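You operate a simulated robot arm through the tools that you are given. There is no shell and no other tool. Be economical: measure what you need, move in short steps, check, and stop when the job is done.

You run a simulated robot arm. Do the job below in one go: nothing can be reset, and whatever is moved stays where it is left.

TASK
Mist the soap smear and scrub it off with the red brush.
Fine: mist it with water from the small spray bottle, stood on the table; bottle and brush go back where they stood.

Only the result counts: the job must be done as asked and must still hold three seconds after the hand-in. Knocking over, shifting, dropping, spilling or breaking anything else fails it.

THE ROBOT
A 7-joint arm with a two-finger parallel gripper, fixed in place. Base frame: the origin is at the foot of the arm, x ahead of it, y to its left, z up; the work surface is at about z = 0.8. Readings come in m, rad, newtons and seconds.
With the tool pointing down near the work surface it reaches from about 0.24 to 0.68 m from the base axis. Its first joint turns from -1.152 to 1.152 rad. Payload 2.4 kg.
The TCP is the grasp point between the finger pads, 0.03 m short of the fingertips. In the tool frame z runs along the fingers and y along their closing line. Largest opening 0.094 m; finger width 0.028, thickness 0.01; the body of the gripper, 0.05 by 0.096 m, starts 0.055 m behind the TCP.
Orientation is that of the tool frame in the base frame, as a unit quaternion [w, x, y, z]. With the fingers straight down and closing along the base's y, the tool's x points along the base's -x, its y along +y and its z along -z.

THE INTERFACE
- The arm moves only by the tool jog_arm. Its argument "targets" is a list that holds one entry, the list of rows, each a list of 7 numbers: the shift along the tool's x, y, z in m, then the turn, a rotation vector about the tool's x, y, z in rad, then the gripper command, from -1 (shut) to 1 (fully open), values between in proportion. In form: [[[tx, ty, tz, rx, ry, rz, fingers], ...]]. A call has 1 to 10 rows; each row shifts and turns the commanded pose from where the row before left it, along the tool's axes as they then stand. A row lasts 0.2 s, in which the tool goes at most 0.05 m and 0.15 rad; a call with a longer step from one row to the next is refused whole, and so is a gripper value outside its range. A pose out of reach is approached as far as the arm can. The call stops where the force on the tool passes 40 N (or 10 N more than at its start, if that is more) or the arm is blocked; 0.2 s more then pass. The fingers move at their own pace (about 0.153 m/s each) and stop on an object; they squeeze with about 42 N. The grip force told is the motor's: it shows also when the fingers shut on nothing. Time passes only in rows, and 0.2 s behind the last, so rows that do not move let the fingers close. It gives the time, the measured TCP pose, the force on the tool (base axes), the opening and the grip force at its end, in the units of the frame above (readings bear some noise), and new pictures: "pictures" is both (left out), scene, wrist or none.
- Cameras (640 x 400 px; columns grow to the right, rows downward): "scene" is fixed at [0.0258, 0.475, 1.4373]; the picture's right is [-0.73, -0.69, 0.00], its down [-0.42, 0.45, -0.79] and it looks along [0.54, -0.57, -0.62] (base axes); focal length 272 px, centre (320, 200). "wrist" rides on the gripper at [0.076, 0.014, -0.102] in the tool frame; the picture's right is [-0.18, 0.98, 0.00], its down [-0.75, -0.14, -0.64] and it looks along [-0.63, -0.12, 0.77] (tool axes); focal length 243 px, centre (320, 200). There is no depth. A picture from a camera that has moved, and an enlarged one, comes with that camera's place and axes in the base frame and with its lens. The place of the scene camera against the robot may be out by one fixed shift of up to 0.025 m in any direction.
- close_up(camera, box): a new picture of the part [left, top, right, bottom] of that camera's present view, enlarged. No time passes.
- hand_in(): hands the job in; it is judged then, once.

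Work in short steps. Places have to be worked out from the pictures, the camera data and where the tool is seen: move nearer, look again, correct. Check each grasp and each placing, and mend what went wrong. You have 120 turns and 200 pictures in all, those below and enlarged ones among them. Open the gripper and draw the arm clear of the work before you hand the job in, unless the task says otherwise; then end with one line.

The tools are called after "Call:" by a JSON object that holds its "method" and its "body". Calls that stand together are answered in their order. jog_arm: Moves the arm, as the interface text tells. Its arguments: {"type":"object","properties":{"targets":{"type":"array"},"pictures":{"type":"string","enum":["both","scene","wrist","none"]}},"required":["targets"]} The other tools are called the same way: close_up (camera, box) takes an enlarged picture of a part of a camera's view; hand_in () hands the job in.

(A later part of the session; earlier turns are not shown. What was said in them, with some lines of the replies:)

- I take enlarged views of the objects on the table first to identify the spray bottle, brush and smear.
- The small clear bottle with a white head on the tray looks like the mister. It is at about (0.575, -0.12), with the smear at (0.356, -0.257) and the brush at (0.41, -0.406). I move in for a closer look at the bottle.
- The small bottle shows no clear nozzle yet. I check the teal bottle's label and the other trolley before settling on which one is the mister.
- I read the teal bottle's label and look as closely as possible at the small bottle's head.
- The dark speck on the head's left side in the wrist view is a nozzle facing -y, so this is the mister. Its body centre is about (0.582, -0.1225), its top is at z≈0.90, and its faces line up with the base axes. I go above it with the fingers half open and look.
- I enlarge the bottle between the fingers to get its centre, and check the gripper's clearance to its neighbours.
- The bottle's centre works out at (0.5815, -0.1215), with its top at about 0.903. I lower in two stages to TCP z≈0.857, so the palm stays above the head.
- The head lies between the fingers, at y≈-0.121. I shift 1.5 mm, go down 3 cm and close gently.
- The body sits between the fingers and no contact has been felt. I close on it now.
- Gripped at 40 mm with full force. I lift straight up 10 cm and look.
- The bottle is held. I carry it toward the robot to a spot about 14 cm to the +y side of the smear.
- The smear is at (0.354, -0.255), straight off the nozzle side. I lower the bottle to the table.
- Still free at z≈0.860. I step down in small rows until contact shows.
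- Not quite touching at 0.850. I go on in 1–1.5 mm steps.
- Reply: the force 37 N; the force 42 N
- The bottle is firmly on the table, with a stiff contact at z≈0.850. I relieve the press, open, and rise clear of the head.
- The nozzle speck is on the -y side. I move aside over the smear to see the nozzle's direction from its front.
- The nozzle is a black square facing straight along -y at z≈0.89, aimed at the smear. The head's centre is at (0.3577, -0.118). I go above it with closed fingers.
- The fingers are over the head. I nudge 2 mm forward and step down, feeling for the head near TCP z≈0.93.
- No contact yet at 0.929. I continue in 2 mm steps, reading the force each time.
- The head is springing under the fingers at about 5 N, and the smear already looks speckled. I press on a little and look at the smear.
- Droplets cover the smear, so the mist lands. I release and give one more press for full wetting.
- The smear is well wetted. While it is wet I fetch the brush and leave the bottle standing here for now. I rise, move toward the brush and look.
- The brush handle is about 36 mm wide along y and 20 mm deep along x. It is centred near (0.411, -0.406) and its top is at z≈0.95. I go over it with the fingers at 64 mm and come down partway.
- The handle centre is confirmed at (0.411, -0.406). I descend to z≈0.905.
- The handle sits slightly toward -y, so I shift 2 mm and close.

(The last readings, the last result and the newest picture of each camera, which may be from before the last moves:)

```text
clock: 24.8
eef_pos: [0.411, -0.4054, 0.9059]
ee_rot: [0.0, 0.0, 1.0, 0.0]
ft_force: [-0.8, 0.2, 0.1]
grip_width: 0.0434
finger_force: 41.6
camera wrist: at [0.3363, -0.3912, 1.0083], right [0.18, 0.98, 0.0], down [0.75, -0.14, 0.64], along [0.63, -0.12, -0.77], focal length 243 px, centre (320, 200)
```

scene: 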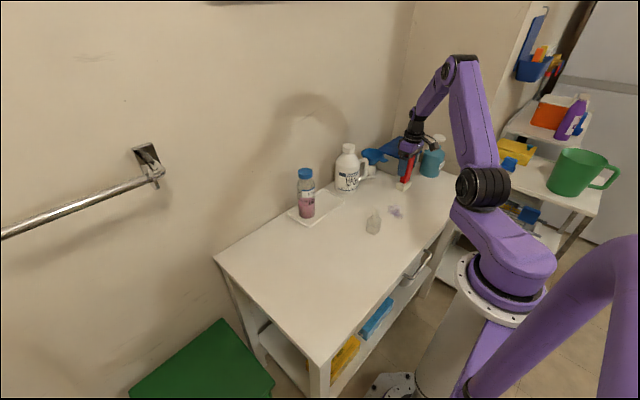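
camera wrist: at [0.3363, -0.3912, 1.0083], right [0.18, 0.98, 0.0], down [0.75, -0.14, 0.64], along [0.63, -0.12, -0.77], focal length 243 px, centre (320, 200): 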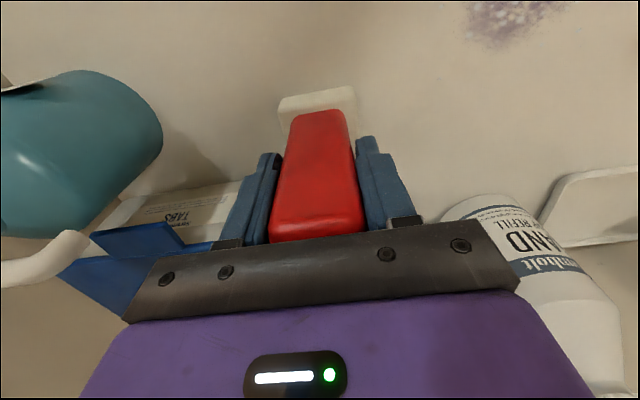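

Gripped at 43 mm. Home pose is (0.411, -0.4055, 0.906). I lift 4 cm and carry the brush over the smear.

Call:
{"method": "jog_arm", "body": {"targets": [[[0, 0, -0.02, 0, 0, 0, -0.6], [0, 0, -0.02, 0, 0, 0, -0.6], [0.0143, 0.0375, 0, 0, 0, 0, -0.6], [0.0143, 0.0375, 0, 0, 0, 0, -0.6], [0.0143, 0.0375, 0, 0, 0, 0, -0.6], [0.0143, 0.0375, 0, 0, 0, 0, -0.6]]]}}

```text
clock: 26.2
eef_pos: [0.3541, -0.2573, 0.9465]
ee_rot: [0.0, 0.0, 1.0, 0.0]
ft_force: [0.2, 0.3, -0.6]
grip_width: 0.0432
finger_force: 41.7
camera wrist: at [0.2794, -0.2429, 1.0494], right [0.18, 0.98, 0.0], down [0.75, -0.14, 0.64], along [0.63, -0.12, -0.77], focal length 243 px, centre (320, 200)
```

scene: 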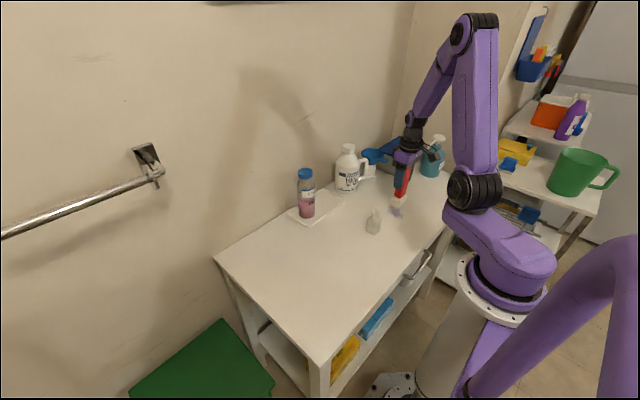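
wrist: 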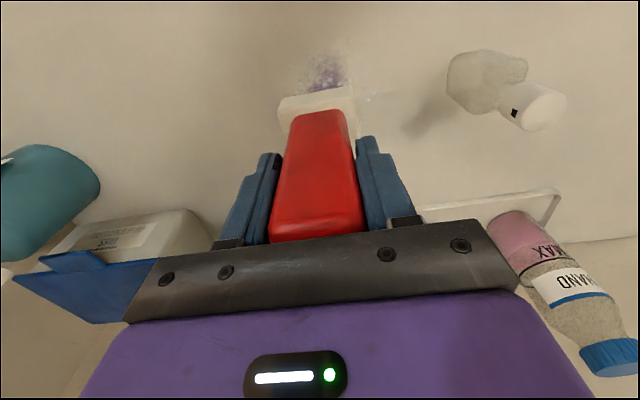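

The brush is over the smear. I lower it to light contact, expected near z=0.906.

Call:
{"method": "jog_arm", "body": {"targets": [[[0, 0, 0.02, 0, 0, 0, -0.6], [0, 0, 0.017, 0, 0, 0, -0.6], [0, 0, 0.002, 0, 0, 0, -0.6], [0, 0, 0, 0, 0, 0, -0.6]]], "pictures": "none"}}

Call:
{"method": "jog_arm", "body": {"targets": [[[0, 0, 0.001, 0, 0, 0, -0.6], [0, 0, 0, 0, 0, 0, -0.6]]], "pictures": "none"}}

```text
clock: 27.2
eef_pos: [0.3555, -0.2566, 0.9078]
ee_rot: [0.0, -0.001, 1.0, 0.0]
ft_force: [0.4, -0.5, -0.9]
grip_width: 0.0436
finger_force: 41.6
```

```text
clock: 27.8
eef_pos: [0.3534, -0.2584, 0.9048]
ee_rot: [0.0, 0.0, 1.0, 0.0]
ft_force: [0.8, -0.5, -0.6]
grip_width: 0.0436
finger_force: 42.2
```

Still no contact. I go 1 mm at a time.

Call:
{"method": "jog_arm", "body": {"targets": [[[0, 0, 0.001, 0, 0, 0, -0.6], [0, 0, 0, 0, 0, 0, -0.6]]], "pictures": "none"}}

Call:
{"method": "jog_arm", "body": {"targets": [[[0, 0, 0.0007, 0, 0, 0, -0.6], [0, 0, 0, 0, 0, 0, -0.6]]], "pictures": "none"}}

```text
clock: 28.4
eef_pos: [0.3542, -0.2581, 0.906]
ee_rot: [0.001, 0.0, 1.0, 0.0]
ft_force: [-2.2, 1.6, 7.3]
grip_width: 0.0436
finger_force: 42.1
```

```text
clock: 29.0
eef_pos: [0.3542, -0.2569, 0.9052]
ee_rot: [0.0, 0.0, 1.0, 0.001]
ft_force: [-7.8, 2.1, 29.2]
grip_width: 0.0437
finger_force: 41.8
```

Contact is firm at 29 N. I relieve it slightly and scrub back and forth along x across the smear.

Call:
{"method": "jog_arm", "body": {"targets": [[[0, 0, -0.0005, 0, 0, 0, -0.6], [0.015, 0, 0, 0, 0, 0, -0.6], [0.015, 0, 0, 0, 0, 0, -0.6], [-0.02, 0, 0, 0, 0, 0, -0.6], [-0.02, 0, 0, 0, 0, 0, -0.6], [-0.02, 0, 0, 0, 0, 0, -0.6], [0.02, 0, 0, 0, 0, 0, -0.6], [0.02, 0, 0, 0, 0, 0, -0.6], [0.02, 0, 0, 0, 0, 0, -0.6], [0, 0, 0, 0, 0, 0, -0.6]]], "pictures": "wrist"}}

```text
clock: 31.2
eef_pos: [0.3244, -0.2579, 0.9079]
ee_rot: [-0.001, 0.0, 1.0, 0.0]
ft_force: [0.1, -0.4, -1.3]
grip_width: 0.0437
finger_force: 42.0
camera wrist: at [0.2487, -0.243, 1.0102], right [0.18, 0.98, 0.0], down [0.75, -0.14, 0.64], along [0.63, -0.12, -0.77], focal length 243 px, centre (320, 200)
```

wrist: 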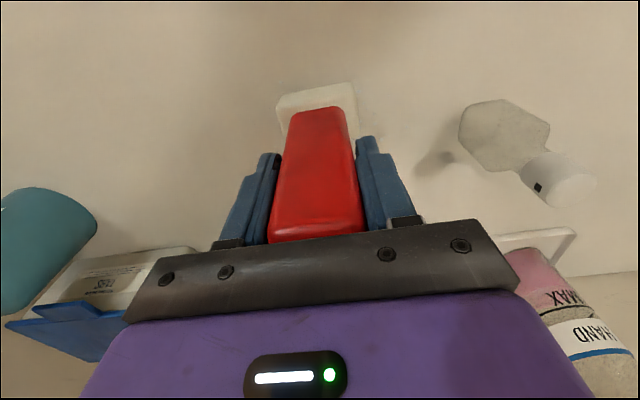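

Here at the near end the force has fallen to zero. I check the smear in the scene view before continuing.

Call:
{"method": "close_up", "body": {"camera": "scene", "box": [350, 170, 446, 240]}}

```text
5.71 times, centred on (398, 205) of scene
camera zoom: at [0.0258, 0.475, 1.4373], right [-0.73, -0.69, 0.0], down [-0.42, 0.45, -0.79], along [0.54, -0.57, -0.62], focal length 1556 px, centre (-126, 171)
```

zoom: 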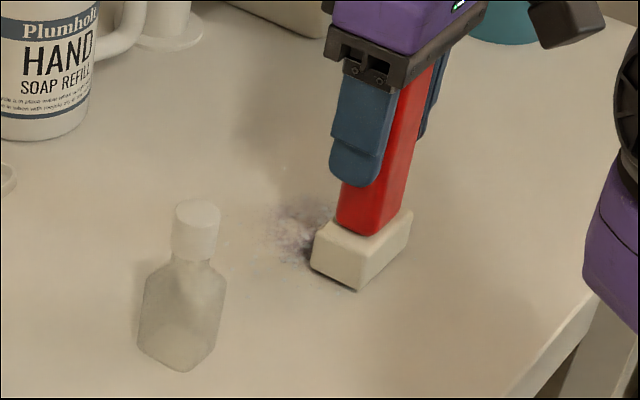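

Scrubbing works: the smear is paler. I press down again here and stroke along x, checking the force.

Call:
{"method": "jog_arm", "body": {"targets": [[[0, 0, 0.0008, 0, 0, 0, -0.6], [0, 0, 0, 0, 0, 0, -0.6]]], "pictures": "none"}}

Call:
{"method": "jog_arm", "body": {"targets": [[[-0.015, 0.01, 0, 0, 0, 0, -0.6], [-0.015, 0, 0, 0, 0, 0, -0.6], [0, 0, 0, 0, 0, 0, -0.6]]], "pictures": "none"}}

```text
clock: 31.8
eef_pos: [0.3262, -0.2578, 0.9081]
ee_rot: [0.0, 0.0, 1.0, -0.001]
ft_force: [0.1, -0.8, -0.4]
grip_width: 0.0432
finger_force: 42.0
```

```text
clock: 32.6
eef_pos: [0.3554, -0.2458, 0.9038]
ee_rot: [0.0, 0.0, 1.0, 0.0]
ft_force: [-3.9, 0.0, 14.3]
grip_width: 0.0434
finger_force: 42.2
```

14 N here at x=0.355. I continue strokes over ±2.5 cm at several y offsets, with a little extra depth near the robot.

Call:
{"method": "jog_arm", "body": {"targets": [[[-0.012, 0, 0, 0, 0, 0, -0.6], [-0.012, 0, 0, 0, 0, 0, -0.6], [0.016, 0, 0, 0, 0, 0, -0.6], [0.016, 0, 0.0003, 0, 0, 0, -0.6], [0.014, 0, 0.0006, 0, 0, 0, -0.6], [0, -0.012, 0, 0, 0, 0, -0.6], [-0.014, 0, -0.0006, 0, 0, 0, -0.6], [-0.016, 0, -0.0003, 0, 0, 0, -0.6], [-0.016, 0, 0, 0, 0, 0, -0.6], [0, 0, 0, 0, 0, 0, -0.6]]], "pictures": "none"}}

Call:
{"method": "jog_arm", "body": {"targets": [[[0, -0.012, 0, 0, 0, 0, -0.6], [0.016, 0, 0, 0, 0, 0, -0.6], [0.016, 0, 0.0003, 0, 0, 0, -0.6], [0.014, 0, 0.0006, 0, 0, 0, -0.6], [-0.014, 0, -0.0006, 0, 0, 0, -0.6], [-0.016, 0, -0.0003, 0, 0, 0, -0.6], [-0.016, 0, 0, 0, 0, 0, -0.6]]], "pictures": "none"}}

Call:
{"method": "close_up", "body": {"camera": "scene", "box": [350, 170, 446, 240]}}

```text
clock: 34.8
eef_pos: [0.378, -0.2586, 0.9048]
ee_rot: [-0.001, 0.0, 1.0, 0.0]
ft_force: [0.5, 0.2, 1.6]
grip_width: 0.0437
finger_force: 41.7
```

```text
clock: 36.4
eef_pos: [0.3784, -0.2715, 0.9047]
ee_rot: [0.0, 0.0, 1.0, -0.001]
ft_force: [0.3, 0.4, -0.5]
grip_width: 0.0434
finger_force: 41.6
```

```text
5.71 times, centred on (398, 205) of scene
camera zoom: at [0.0258, 0.475, 1.4373], right [-0.73, -0.69, 0.0], down [-0.42, 0.45, -0.79], along [0.54, -0.57, -0.62], focal length 1556 px, centre (-126, 171)
```

zoom: 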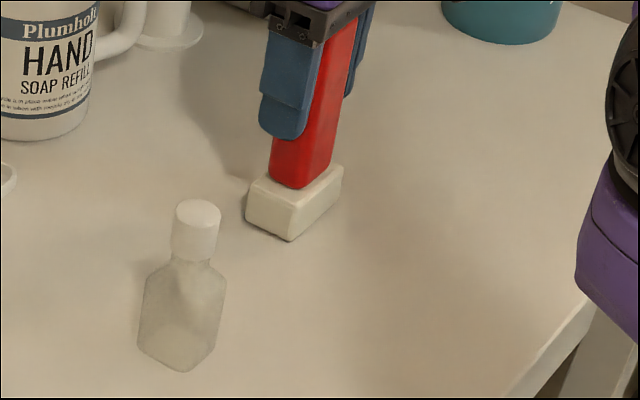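

The smear looks gone on the visible part. I lift and start back toward the brush's home spot, and check the table where it was.

Call:
{"method": "jog_arm", "body": {"targets": [[[0, 0, -0.02, 0, 0, 0, -0.6], [0, 0, -0.02, 0, 0, 0, -0.6], [-0.008, -0.0335, 0, 0, 0, 0, -0.6], [-0.008, -0.0335, 0, 0, 0, 0, -0.6], [-0.008, -0.0335, 0, 0, 0, 0, -0.6], [-0.009, -0.0335, 0, 0, 0, 0, -0.6], [0, 0, 0, 0, 0, 0, -0.6]]]}}

Call:
{"method": "close_up", "body": {"camera": "scene", "box": [350, 170, 446, 240]}}

Call:
{"method": "close_up", "body": {"camera": "wrist", "box": [380, 0, 640, 120]}}

```text
clock: 38.0
eef_pos: [0.4095, -0.4063, 0.9467]
ee_rot: [0.0, 0.0, 1.0, 0.0]
ft_force: [0.1, -0.1, -1.3]
grip_width: 0.0436
finger_force: 41.8
camera wrist: at [0.334, -0.3926, 1.0492], right [0.18, 0.98, 0.0], down [0.75, -0.14, 0.64], along [0.63, -0.12, -0.77], focal length 243 px, centre (320, 200)
```

scene: 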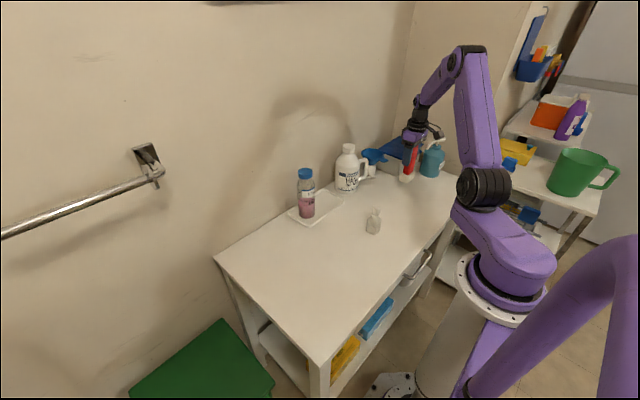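
wrist: 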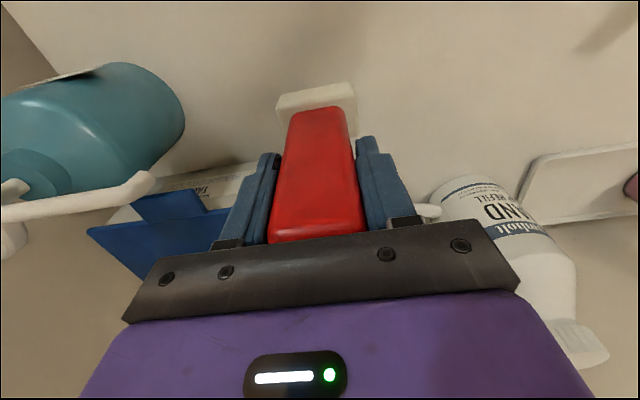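

```text
5.71 times, centred on (398, 205) of scene
camera zoom: at [0.0259, 0.475, 1.4373], right [-0.73, -0.69, 0.0], down [-0.42, 0.45, -0.79], along [0.54, -0.57, -0.62], focal length 1556 px, centre (-126, 171)
```

zoom: 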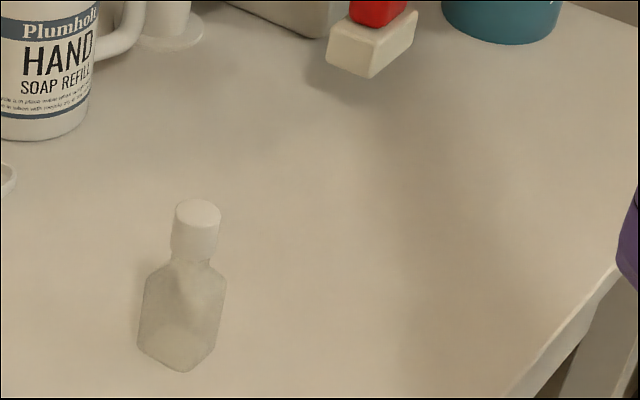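

```text
2.46 times, centred on (510, 60) of wrist
camera zoom: at [0.334, -0.3926, 1.0492], right [0.18, 0.98, 0.0], down [0.75, -0.14, 0.64], along [0.63, -0.12, -0.77], focal length 597 px, centre (-148, 545)
```

zoom: 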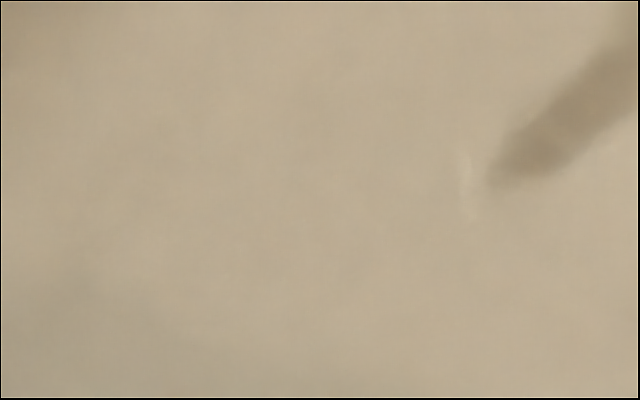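

The smear is gone. I lower the brush at home until it touches.

Call:
{"method": "jog_arm", "body": {"targets": [[[-0.001, 0.0005, 0.02, 0, 0, 0, -0.6], [0, 0, 0.018, 0, 0, 0, -0.6], [0, 0, 0, 0, 0, 0, -0.6]]], "pictures": "none"}}

Call:
{"method": "jog_arm", "body": {"targets": [[[0, 0, 0.0015, 0, 0, 0, -0.6], [0, 0, 0, 0, 0, 0, -0.6]]], "pictures": "none"}}

```text
clock: 38.8
eef_pos: [0.4122, -0.4057, 0.9058]
ee_rot: [0.0, 0.0, 1.0, 0.0]
ft_force: [-0.2, 1.0, -1.0]
grip_width: 0.0438
finger_force: 42.5
```

```text
clock: 39.4
eef_pos: [0.4114, -0.4059, 0.904]
ee_rot: [0.0, 0.0, 1.0, 0.0]
ft_force: [-0.4, -1.2, -0.9]
grip_width: 0.0438
finger_force: 42.6
```

No contact yet. I continue in 1 mm steps.

Call:
{"method": "jog_arm", "body": {"targets": [[[0, 0, 0.001, 0, 0, 0, -0.6], [0, 0, 0, 0, 0, 0, -0.6]]], "pictures": "none"}}

Call:
{"method": "jog_arm", "body": {"targets": [[[0, 0, 0.0007, 0, 0, 0, -0.6], [0, 0, 0, 0, 0, 0, -0.6]]], "pictures": "scene"}}

Call:
{"method": "close_up", "body": {"camera": "scene", "box": [376, 140, 436, 200]}}

```text
clock: 40.0
eef_pos: [0.412, -0.4048, 0.9041]
ee_rot: [0.001, 0.0, 1.0, -0.001]
ft_force: [1.2, -0.9, 2.7]
grip_width: 0.0434
finger_force: 42.2
```

```text
clock: 40.6
eef_pos: [0.4123, -0.4043, 0.9043]
ee_rot: [0.001, -0.001, 1.0, 0.0]
ft_force: [0.9, -2.6, 7.1]
grip_width: 0.0436
finger_force: 42.0
```

scene: 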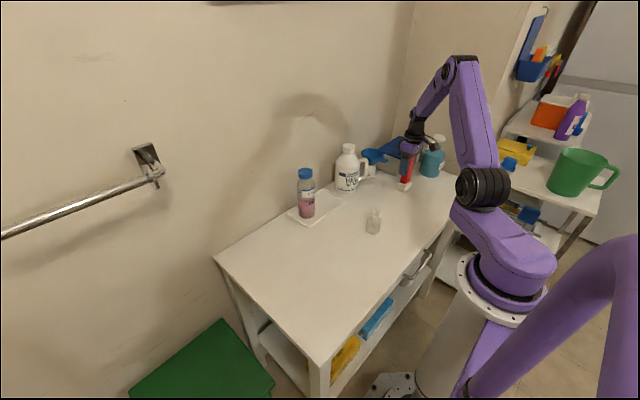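

```text
6.67 times, centred on (406, 170) of scene
camera zoom: at [0.0258, 0.4751, 1.4373], right [-0.73, -0.69, 0.0], down [-0.42, 0.45, -0.79], along [0.54, -0.57, -0.62], focal length 1816 px, centre (-253, 400)
```

zoom: 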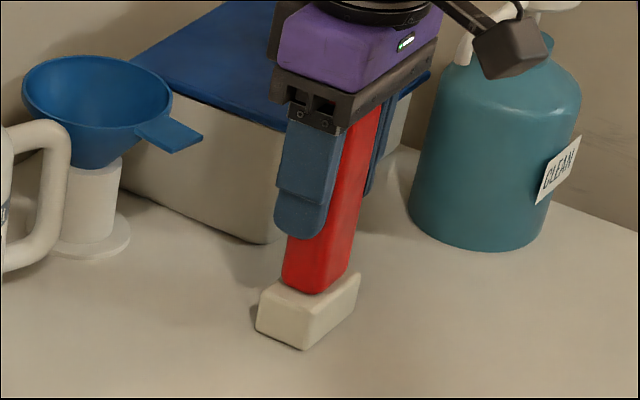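

Touching at 7 N. I open gradually and rise.

Call:
{"method": "jog_arm", "body": {"targets": [[[0, 0, 0.0005, 0, 0, 0, -0.6], [0, 0, 0, 0, 0, 0, -0.02], [0, 0, 0, 0, 0, 0, 0.1], [0, 0, 0, 0, 0, 0, 0.36], [0, 0, -0.03, 0, 0, 0, 0.36], [0, 0, -0.04, 0, 0, 0, 0.36], [0, 0, -0.045, 0, 0, 0, 0.36]]]}}

Call:
{"method": "close_up", "body": {"camera": "scene", "box": [360, 120, 460, 200]}}

```text
clock: 42.2
eef_pos: [0.4125, -0.4044, 1.0174]
ee_rot: [0.0, 0.0, 1.0, 0.0]
ft_force: [0.0, 0.5, 0.2]
grip_width: 0.064
finger_force: 0.2
camera wrist: at [0.3367, -0.3903, 1.1215], right [0.18, 0.98, 0.0], down [0.75, -0.14, 0.64], along [0.63, -0.12, -0.77], focal length 243 px, centre (320, 200)
```

scene: 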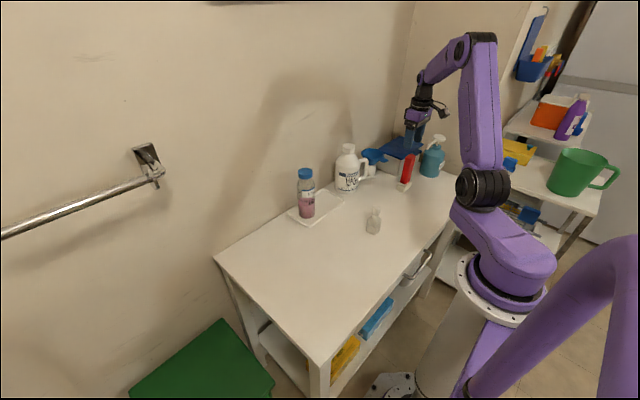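
wrist: 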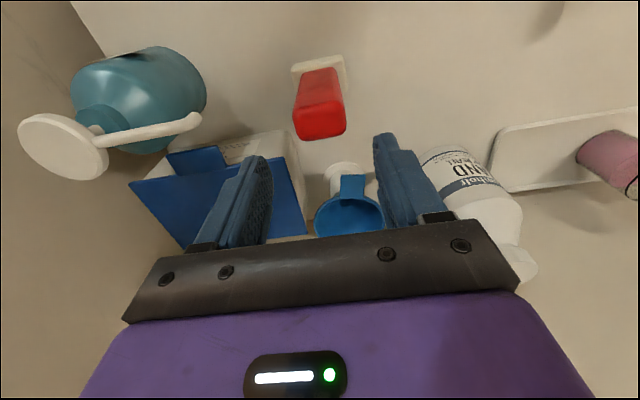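

```text
5.00 times, centred on (410, 160) of scene
camera zoom: at [0.0258, 0.475, 1.4373], right [-0.73, -0.69, 0.0], down [-0.42, 0.45, -0.79], along [0.54, -0.57, -0.62], focal length 1362 px, centre (-130, 400)
```

zoom: 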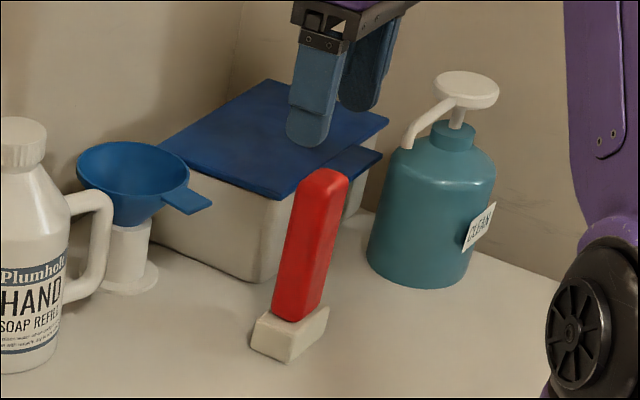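

The brush stands exactly where it was. I return to above the small bottle.

Call:
{"method": "jog_arm", "body": {"targets": [[[0.0092, 0.0476, 0, 0, 0, 0, 0.36], [0.0092, 0.0476, 0, 0, 0, 0, 0.36], [0.0092, 0.0476, 0, 0, 0, 0, 0.36], [0.0092, 0.0476, 0, 0, 0, 0, 0.36], [0.0092, 0.0476, 0, 0, 0, 0, 0.36], [0.0092, 0.0476, 0, 0, 0, 0, 0.36], [0, 0, 0.03, 0, 0, 0, 0.36], [0, 0, 0.03, 0, 0, 0, 0.36], [0, 0, 0, 0, 0, 0, 0.36]]], "pictures": "wrist"}}

Call:
{"method": "close_up", "body": {"camera": "wrist", "box": [140, 20, 420, 195]}}

```text
clock: 44.2
eef_pos: [0.3584, -0.1208, 0.9566]
ee_rot: [0.0, 0.001, 1.0, 0.0]
ft_force: [0.2, -0.6, 0.4]
grip_width: 0.0638
finger_force: 0.1
camera wrist: at [0.2829, -0.1053, 1.0588], right [0.18, 0.98, 0.0], down [0.75, -0.14, 0.64], along [0.63, -0.12, -0.77], focal length 243 px, centre (320, 200)
```

wrist: 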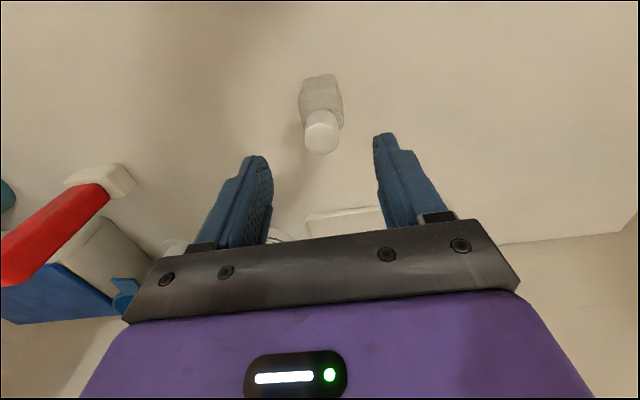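

```text
2.29 times, centred on (280, 108) of wrist
camera zoom: at [0.2829, -0.1053, 1.0588], right [0.18, 0.98, 0.0], down [0.75, -0.14, 0.64], along [0.63, -0.12, -0.77], focal length 555 px, centre (411, 411)
```

zoom: 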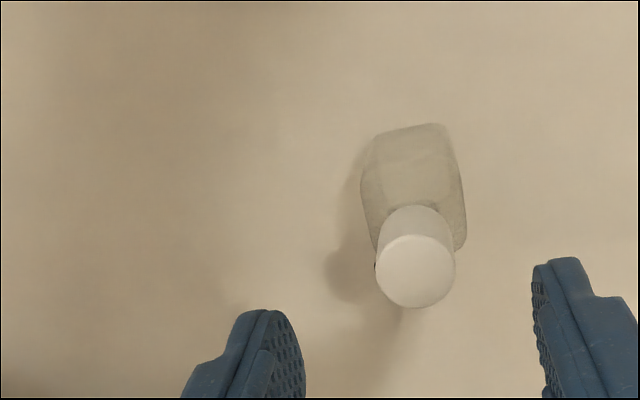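

The bottle is at (0.358, -0.1185) and the table is clean. I descend around it to z≈0.8515.

Call:
{"method": "jog_arm", "body": {"targets": [[[0, 0.0015, 0.03, 0, 0, 0, 0.36], [0, 0, 0.03, 0, 0, 0, 0.36], [0, 0, 0.03, 0, 0, 0, 0.36], [0, 0, 0.014, 0, 0, 0, 0.36], [0, 0, 0, 0, 0, 0, 0.36]]], "pictures": "wrist"}}

```text
clock: 45.4
eef_pos: [0.357, -0.1162, 0.8526]
ee_rot: [0.0, 0.001, 1.0, 0.0]
ft_force: [0.0, -0.2, 0.2]
grip_width: 0.0639
finger_force: 0.0
camera wrist: at [0.283, -0.1032, 0.9552], right [0.18, 0.98, 0.0], down [0.75, -0.14, 0.64], along [0.63, -0.12, -0.77], focal length 243 px, centre (320, 200)
```

wrist: 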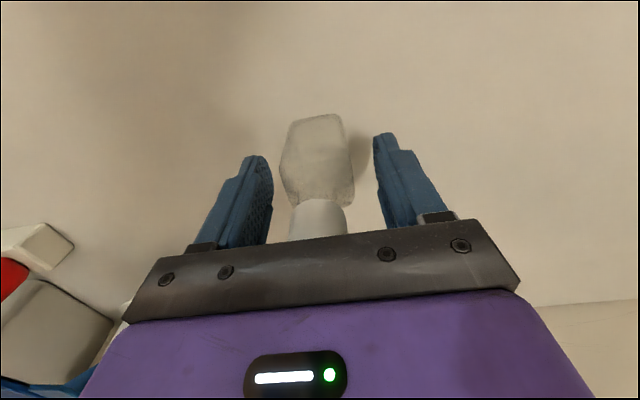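

The bottle sits between the fingers as in the first grasp. I close and lift 10 cm.

Call:
{"method": "jog_arm", "body": {"targets": [[[0, 0, 0, 0, 0, 0, 0], [0, 0, 0, 0, 0, 0, -0.4], [0, 0, 0, 0, 0, 0, -0.6], [0, 0, -0.02, 0, 0, 0, -0.6], [0, 0, -0.045, 0, 0, 0, -0.6], [0, 0, -0.045, 0, 0, 0, -0.6]]], "pictures": "wrist"}}

```text
clock: 46.8
eef_pos: [0.3561, -0.1169, 0.9659]
ee_rot: [0.0, 0.0, 1.0, -0.001]
ft_force: [-1.0, 0.5, -0.6]
grip_width: 0.0398
finger_force: 41.8
camera wrist: at [0.2807, -0.103, 1.0679], right [0.18, 0.98, 0.0], down [0.75, -0.14, 0.64], along [0.63, -0.12, -0.77], focal length 243 px, centre (320, 200)
```

wrist: 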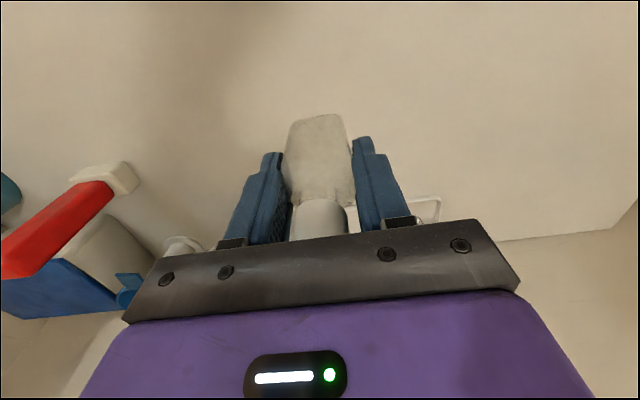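

Held at the same 40 mm. I carry it back above its place on the tray at (0.582, -0.1215).

Call:
{"method": "jog_arm", "body": {"targets": [[[-0.0376, -0.001, 0, 0, 0, 0, -0.6], [-0.0376, -0.001, 0, 0, 0, 0, -0.6], [-0.0376, -0.001, 0, 0, 0, 0, -0.6], [-0.0376, -0.001, 0, 0, 0, 0, -0.6], [-0.0376, -0.0005, 0, 0, 0, 0, -0.6], [-0.0376, 0, 0, 0, 0, 0, -0.6], [0, 0, 0, 0, 0, 0, -0.6]]]}}

Call:
{"method": "close_up", "body": {"camera": "scene", "box": [280, 115, 376, 225]}}

```text
clock: 48.4
eef_pos: [0.5808, -0.1212, 0.9659]
ee_rot: [-0.001, 0.0, 1.0, 0.0]
ft_force: [-0.6, 0.2, -0.3]
grip_width: 0.0398
finger_force: 42.2
camera wrist: at [0.5058, -0.1065, 1.0684], right [0.18, 0.98, 0.0], down [0.75, -0.14, 0.64], along [0.63, -0.12, -0.77], focal length 243 px, centre (320, 200)
```

scene: 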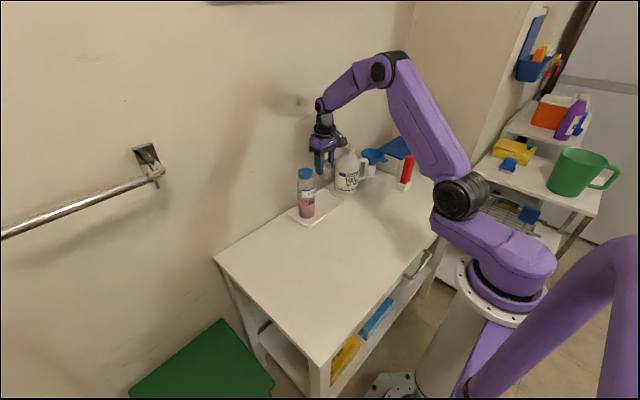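
wrist: 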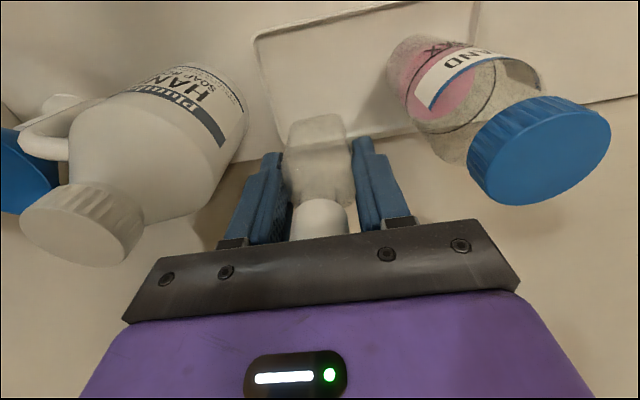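

```text
3.64 times, centred on (328, 170) of scene
camera zoom: at [0.0259, 0.475, 1.4373], right [-0.73, -0.69, 0.0], down [-0.42, 0.45, -0.79], along [0.54, -0.57, -0.62], focal length 990 px, centre (291, 309)
```

zoom: 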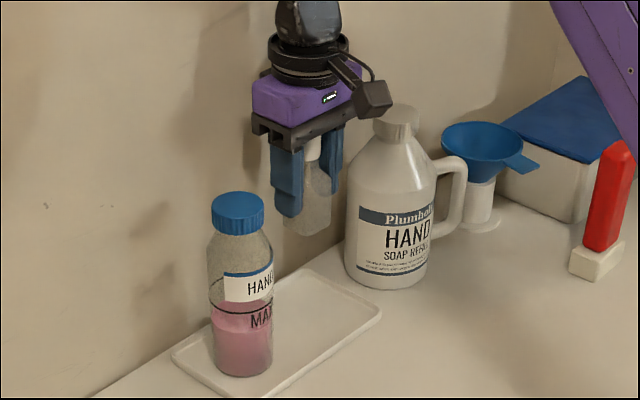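

Aligned over the tray. I lower to about 0.862, then feel for the tray.

Call:
{"method": "jog_arm", "body": {"targets": [[[0, 0, 0.035, 0, 0, 0, -0.6], [0, 0, 0.035, 0, 0, 0, -0.6], [0, 0, 0.025, 0, 0, 0, -0.6], [0, 0, 0.008, 0, 0, 0, -0.6], [0, 0, 0, 0, 0, 0, -0.6]]], "pictures": "wrist"}}

Call:
{"method": "jog_arm", "body": {"targets": [[[0, 0, 0.002, 0, 0, 0, -0.6], [0, 0, 0, 0, 0, 0, -0.6]]], "pictures": "none"}}

```text
clock: 49.6
eef_pos: [0.5819, -0.1229, 0.8619]
ee_rot: [0.0, 0.001, 1.0, 0.0]
ft_force: [-0.1, 0.2, -0.3]
grip_width: 0.0395
finger_force: 42.0
camera wrist: at [0.5061, -0.108, 0.964], right [0.18, 0.98, 0.0], down [0.75, -0.14, 0.64], along [0.63, -0.12, -0.77], focal length 243 px, centre (320, 200)
```

wrist: 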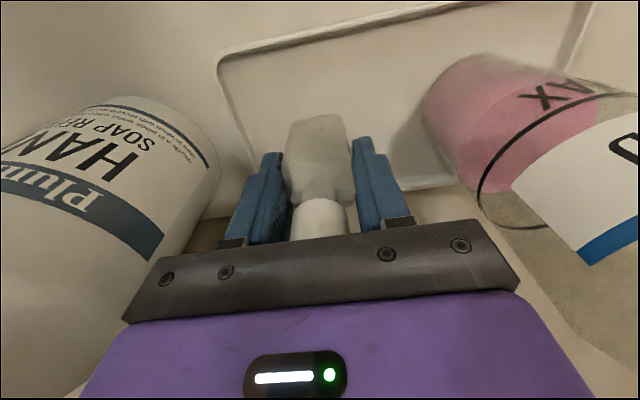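

```text
clock: 50.2
eef_pos: [0.5823, -0.1222, 0.859]
ee_rot: [0.0, -0.001, 1.0, 0.0]
ft_force: [0.1, 0.1, -0.9]
grip_width: 0.0393
finger_force: 41.7
```

No contact yet. I continue in small steps.

Call:
{"method": "jog_arm", "body": {"targets": [[[0, 0.0005, 0.0015, 0, 0, 0, -0.6], [0, 0, 0, 0, 0, 0, -0.6]]], "pictures": "none"}}

Call:
{"method": "jog_arm", "body": {"targets": [[[0, 0, 0.001, 0, 0, 0, -0.6], [0, 0, 0, 0, 0, 0, -0.6]]], "pictures": "none"}}

```text
clock: 50.8
eef_pos: [0.5837, -0.1228, 0.8599]
ee_rot: [0.001, 0.001, 1.0, -0.001]
ft_force: [-2.1, -3.4, 18.9]
grip_width: 0.0364
finger_force: 41.7
```

```text
clock: 51.3
eef_pos: [0.5834, -0.1248, 0.8602]
ee_rot: [0.003, 0.001, 1.0, -0.001]
ft_force: [-0.6, -0.5, 6.1]
grip_width: 0.0366
finger_force: 41.9
stopped in row 2: the force on the tool passed its limit (the readings are from after the stop); the commanded pose is now the measured one
```

Contact came a little early and the grip width changed to 36 mm. I look before releasing.

Call:
{"method": "close_up", "body": {"camera": "wrist", "box": [200, 60, 440, 240]}}

Call:
{"method": "close_up", "body": {"camera": "scene", "box": [285, 155, 365, 230]}}

```text
2.22 times, centred on (320, 150) of wrist
camera zoom: at [0.5082, -0.1087, 0.9619], right [0.19, 0.98, 0.0], down [0.75, -0.14, 0.65], along [0.63, -0.12, -0.76], focal length 539 px, centre (320, 311)
```

zoom: 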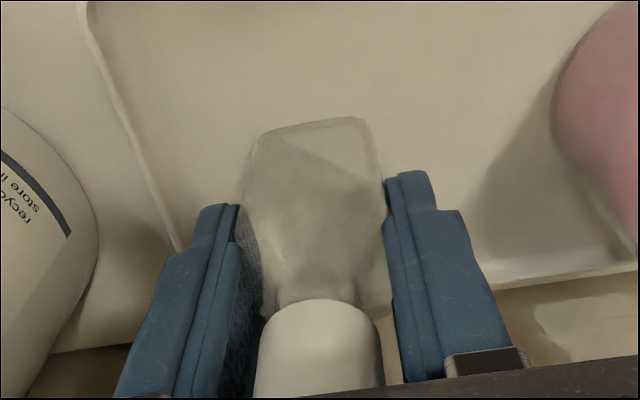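

```text
5.33 times, centred on (325, 192) of scene
camera zoom: at [0.0257, 0.4751, 1.4373], right [-0.73, -0.69, 0.0], down [-0.42, 0.45, -0.79], along [0.54, -0.57, -0.62], focal length 1453 px, centre (293, 240)
```

zoom: 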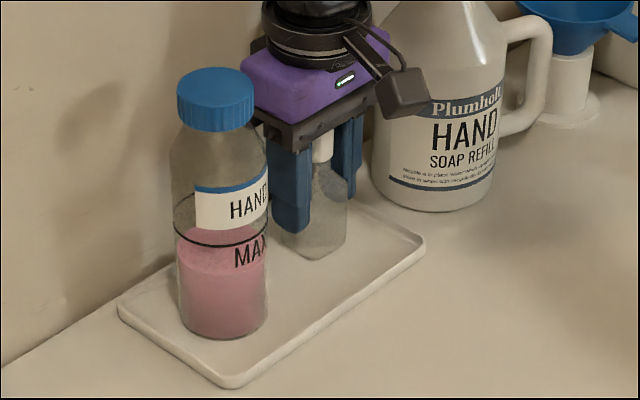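

The bottle's base sits in the original spot on the tray (same scene pixels) and stands upright. I open gradually, then rise.

Call:
{"method": "jog_arm", "body": {"targets": [[[0, 0, 0, 0, 0, 0, -0.1], [0, 0, 0, 0, 0, 0, 0.05], [0, 0, 0, 0, 0, 0, 0.36], [0, 0, 0, 0, 0, 0, 0.36]]], "pictures": "wrist"}}

Call:
{"method": "close_up", "body": {"camera": "scene", "box": [285, 155, 365, 230]}}

```text
clock: 52.3
eef_pos: [0.5839, -0.1237, 0.8595]
ee_rot: [0.002, 0.001, 1.0, 0.0]
ft_force: [-0.5, -0.1, 0.6]
grip_width: 0.0639
finger_force: 0.2
camera wrist: at [0.508, -0.1087, 0.9614], right [0.19, 0.98, 0.0], down [0.75, -0.14, 0.65], along [0.63, -0.12, -0.76], focal length 243 px, centre (320, 200)
```

wrist: 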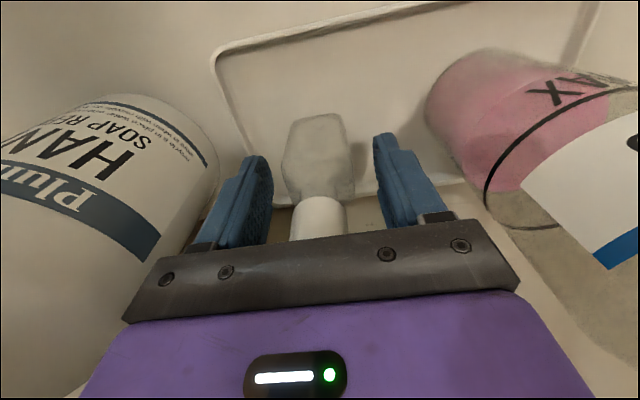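

```text
5.33 times, centred on (325, 192) of scene
camera zoom: at [0.0258, 0.475, 1.4373], right [-0.73, -0.69, 0.0], down [-0.42, 0.45, -0.79], along [0.54, -0.57, -0.62], focal length 1453 px, centre (293, 240)
```

zoom: 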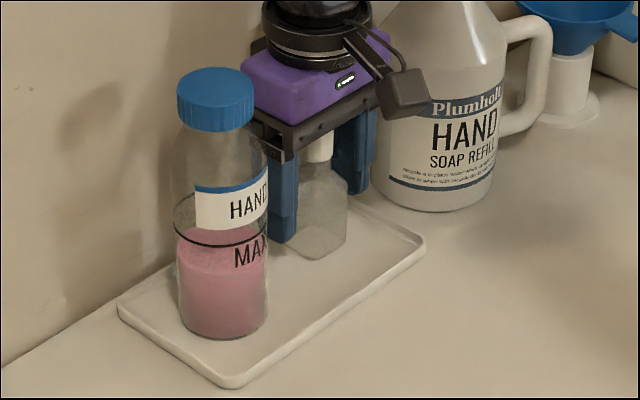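

The bottle stands upright on the tray. I rise straight up and draw back clear.

Call:
{"method": "jog_arm", "body": {"targets": [[[0, 0, -0.03, 0, 0, 0, 0.36], [0, 0, -0.04, 0, 0, 0, 0.36], [0, 0, -0.045, 0, 0, 0, 0.36], [0, 0, -0.045, 0, 0, 0, 0.36], [0.03, 0, -0.035, 0, 0, 0, 0.36], [0.045, 0, -0.02, 0, 0, 0, 0.6], [0.045, 0, -0.02, 0, 0, 0, 1], [0.045, 0, 0, 0, 0, 0, 1], [0, 0, 0, 0, 0, 0, 1]]]}}

Call:
{"method": "close_up", "body": {"camera": "scene", "box": [280, 120, 460, 232]}}

Call:
{"method": "close_up", "body": {"camera": "wrist", "box": [60, 0, 460, 220]}}

```text
clock: 54.3
eef_pos: [0.4182, -0.1241, 1.0926]
ee_rot: [0.001, 0.001, 1.0, -0.001]
ft_force: [-0.3, -0.1, -0.2]
grip_width: 0.0941
finger_force: 0.0
camera wrist: at [0.3418, -0.1091, 1.1954], right [0.19, 0.98, 0.0], down [0.75, -0.14, 0.65], along [0.63, -0.12, -0.76], focal length 243 px, centre (320, 200)
```

scene: 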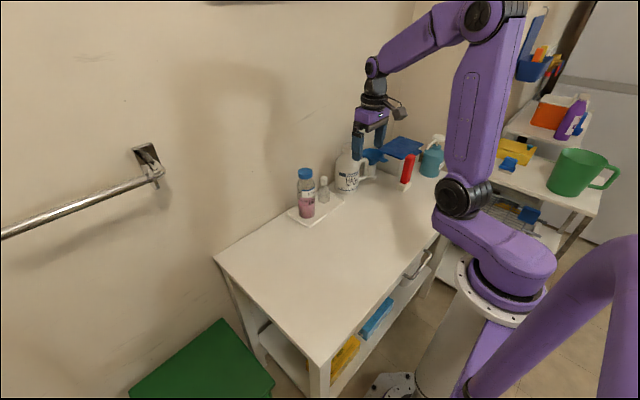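
wrist: 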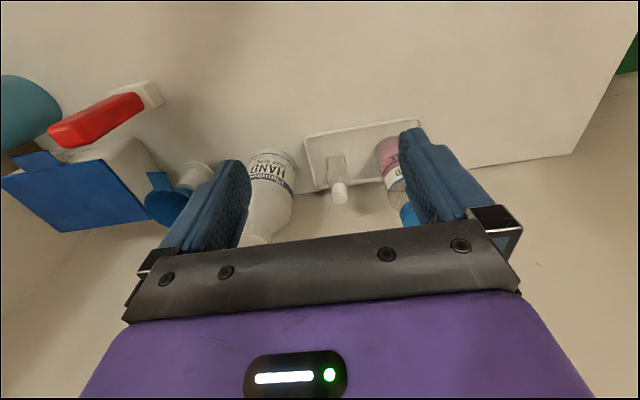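

```text
3.56 times, centred on (370, 176) of scene
camera zoom: at [0.0258, 0.475, 1.4373], right [-0.73, -0.69, 0.0], down [-0.42, 0.45, -0.79], along [0.54, -0.57, -0.62], focal length 968 px, centre (142, 285)
```

zoom: 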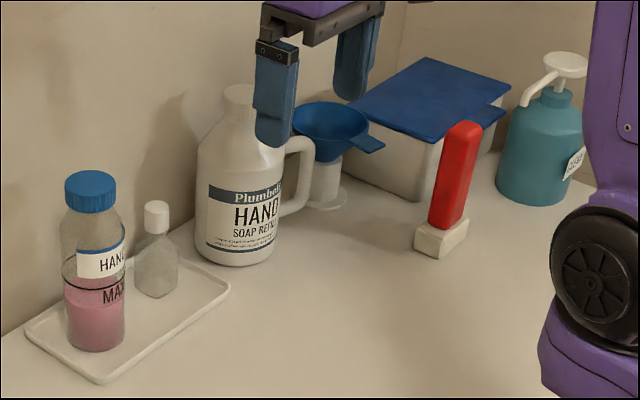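

```text
1.60 times, centred on (260, 110) of wrist
camera zoom: at [0.3418, -0.1091, 1.1954], right [0.19, 0.98, 0.0], down [0.75, -0.14, 0.65], along [0.63, -0.12, -0.76], focal length 388 px, centre (416, 344)
```

zoom: 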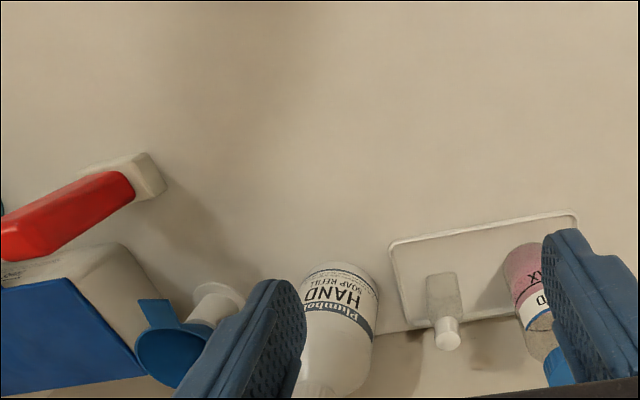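

Everything stands where it did, within 1–2 pixels of the starting view. The smear is gone and the arm is clear with the gripper open, so I hand in.

Call:
{"method": "hand_in", "body": {}}

```text
The job is handed in.
```

I misted the soap smear with the small spray bottle stood on the table and scrubbed it off with the red brush. The bottle and brush are back where they stood, and the job is handed in.
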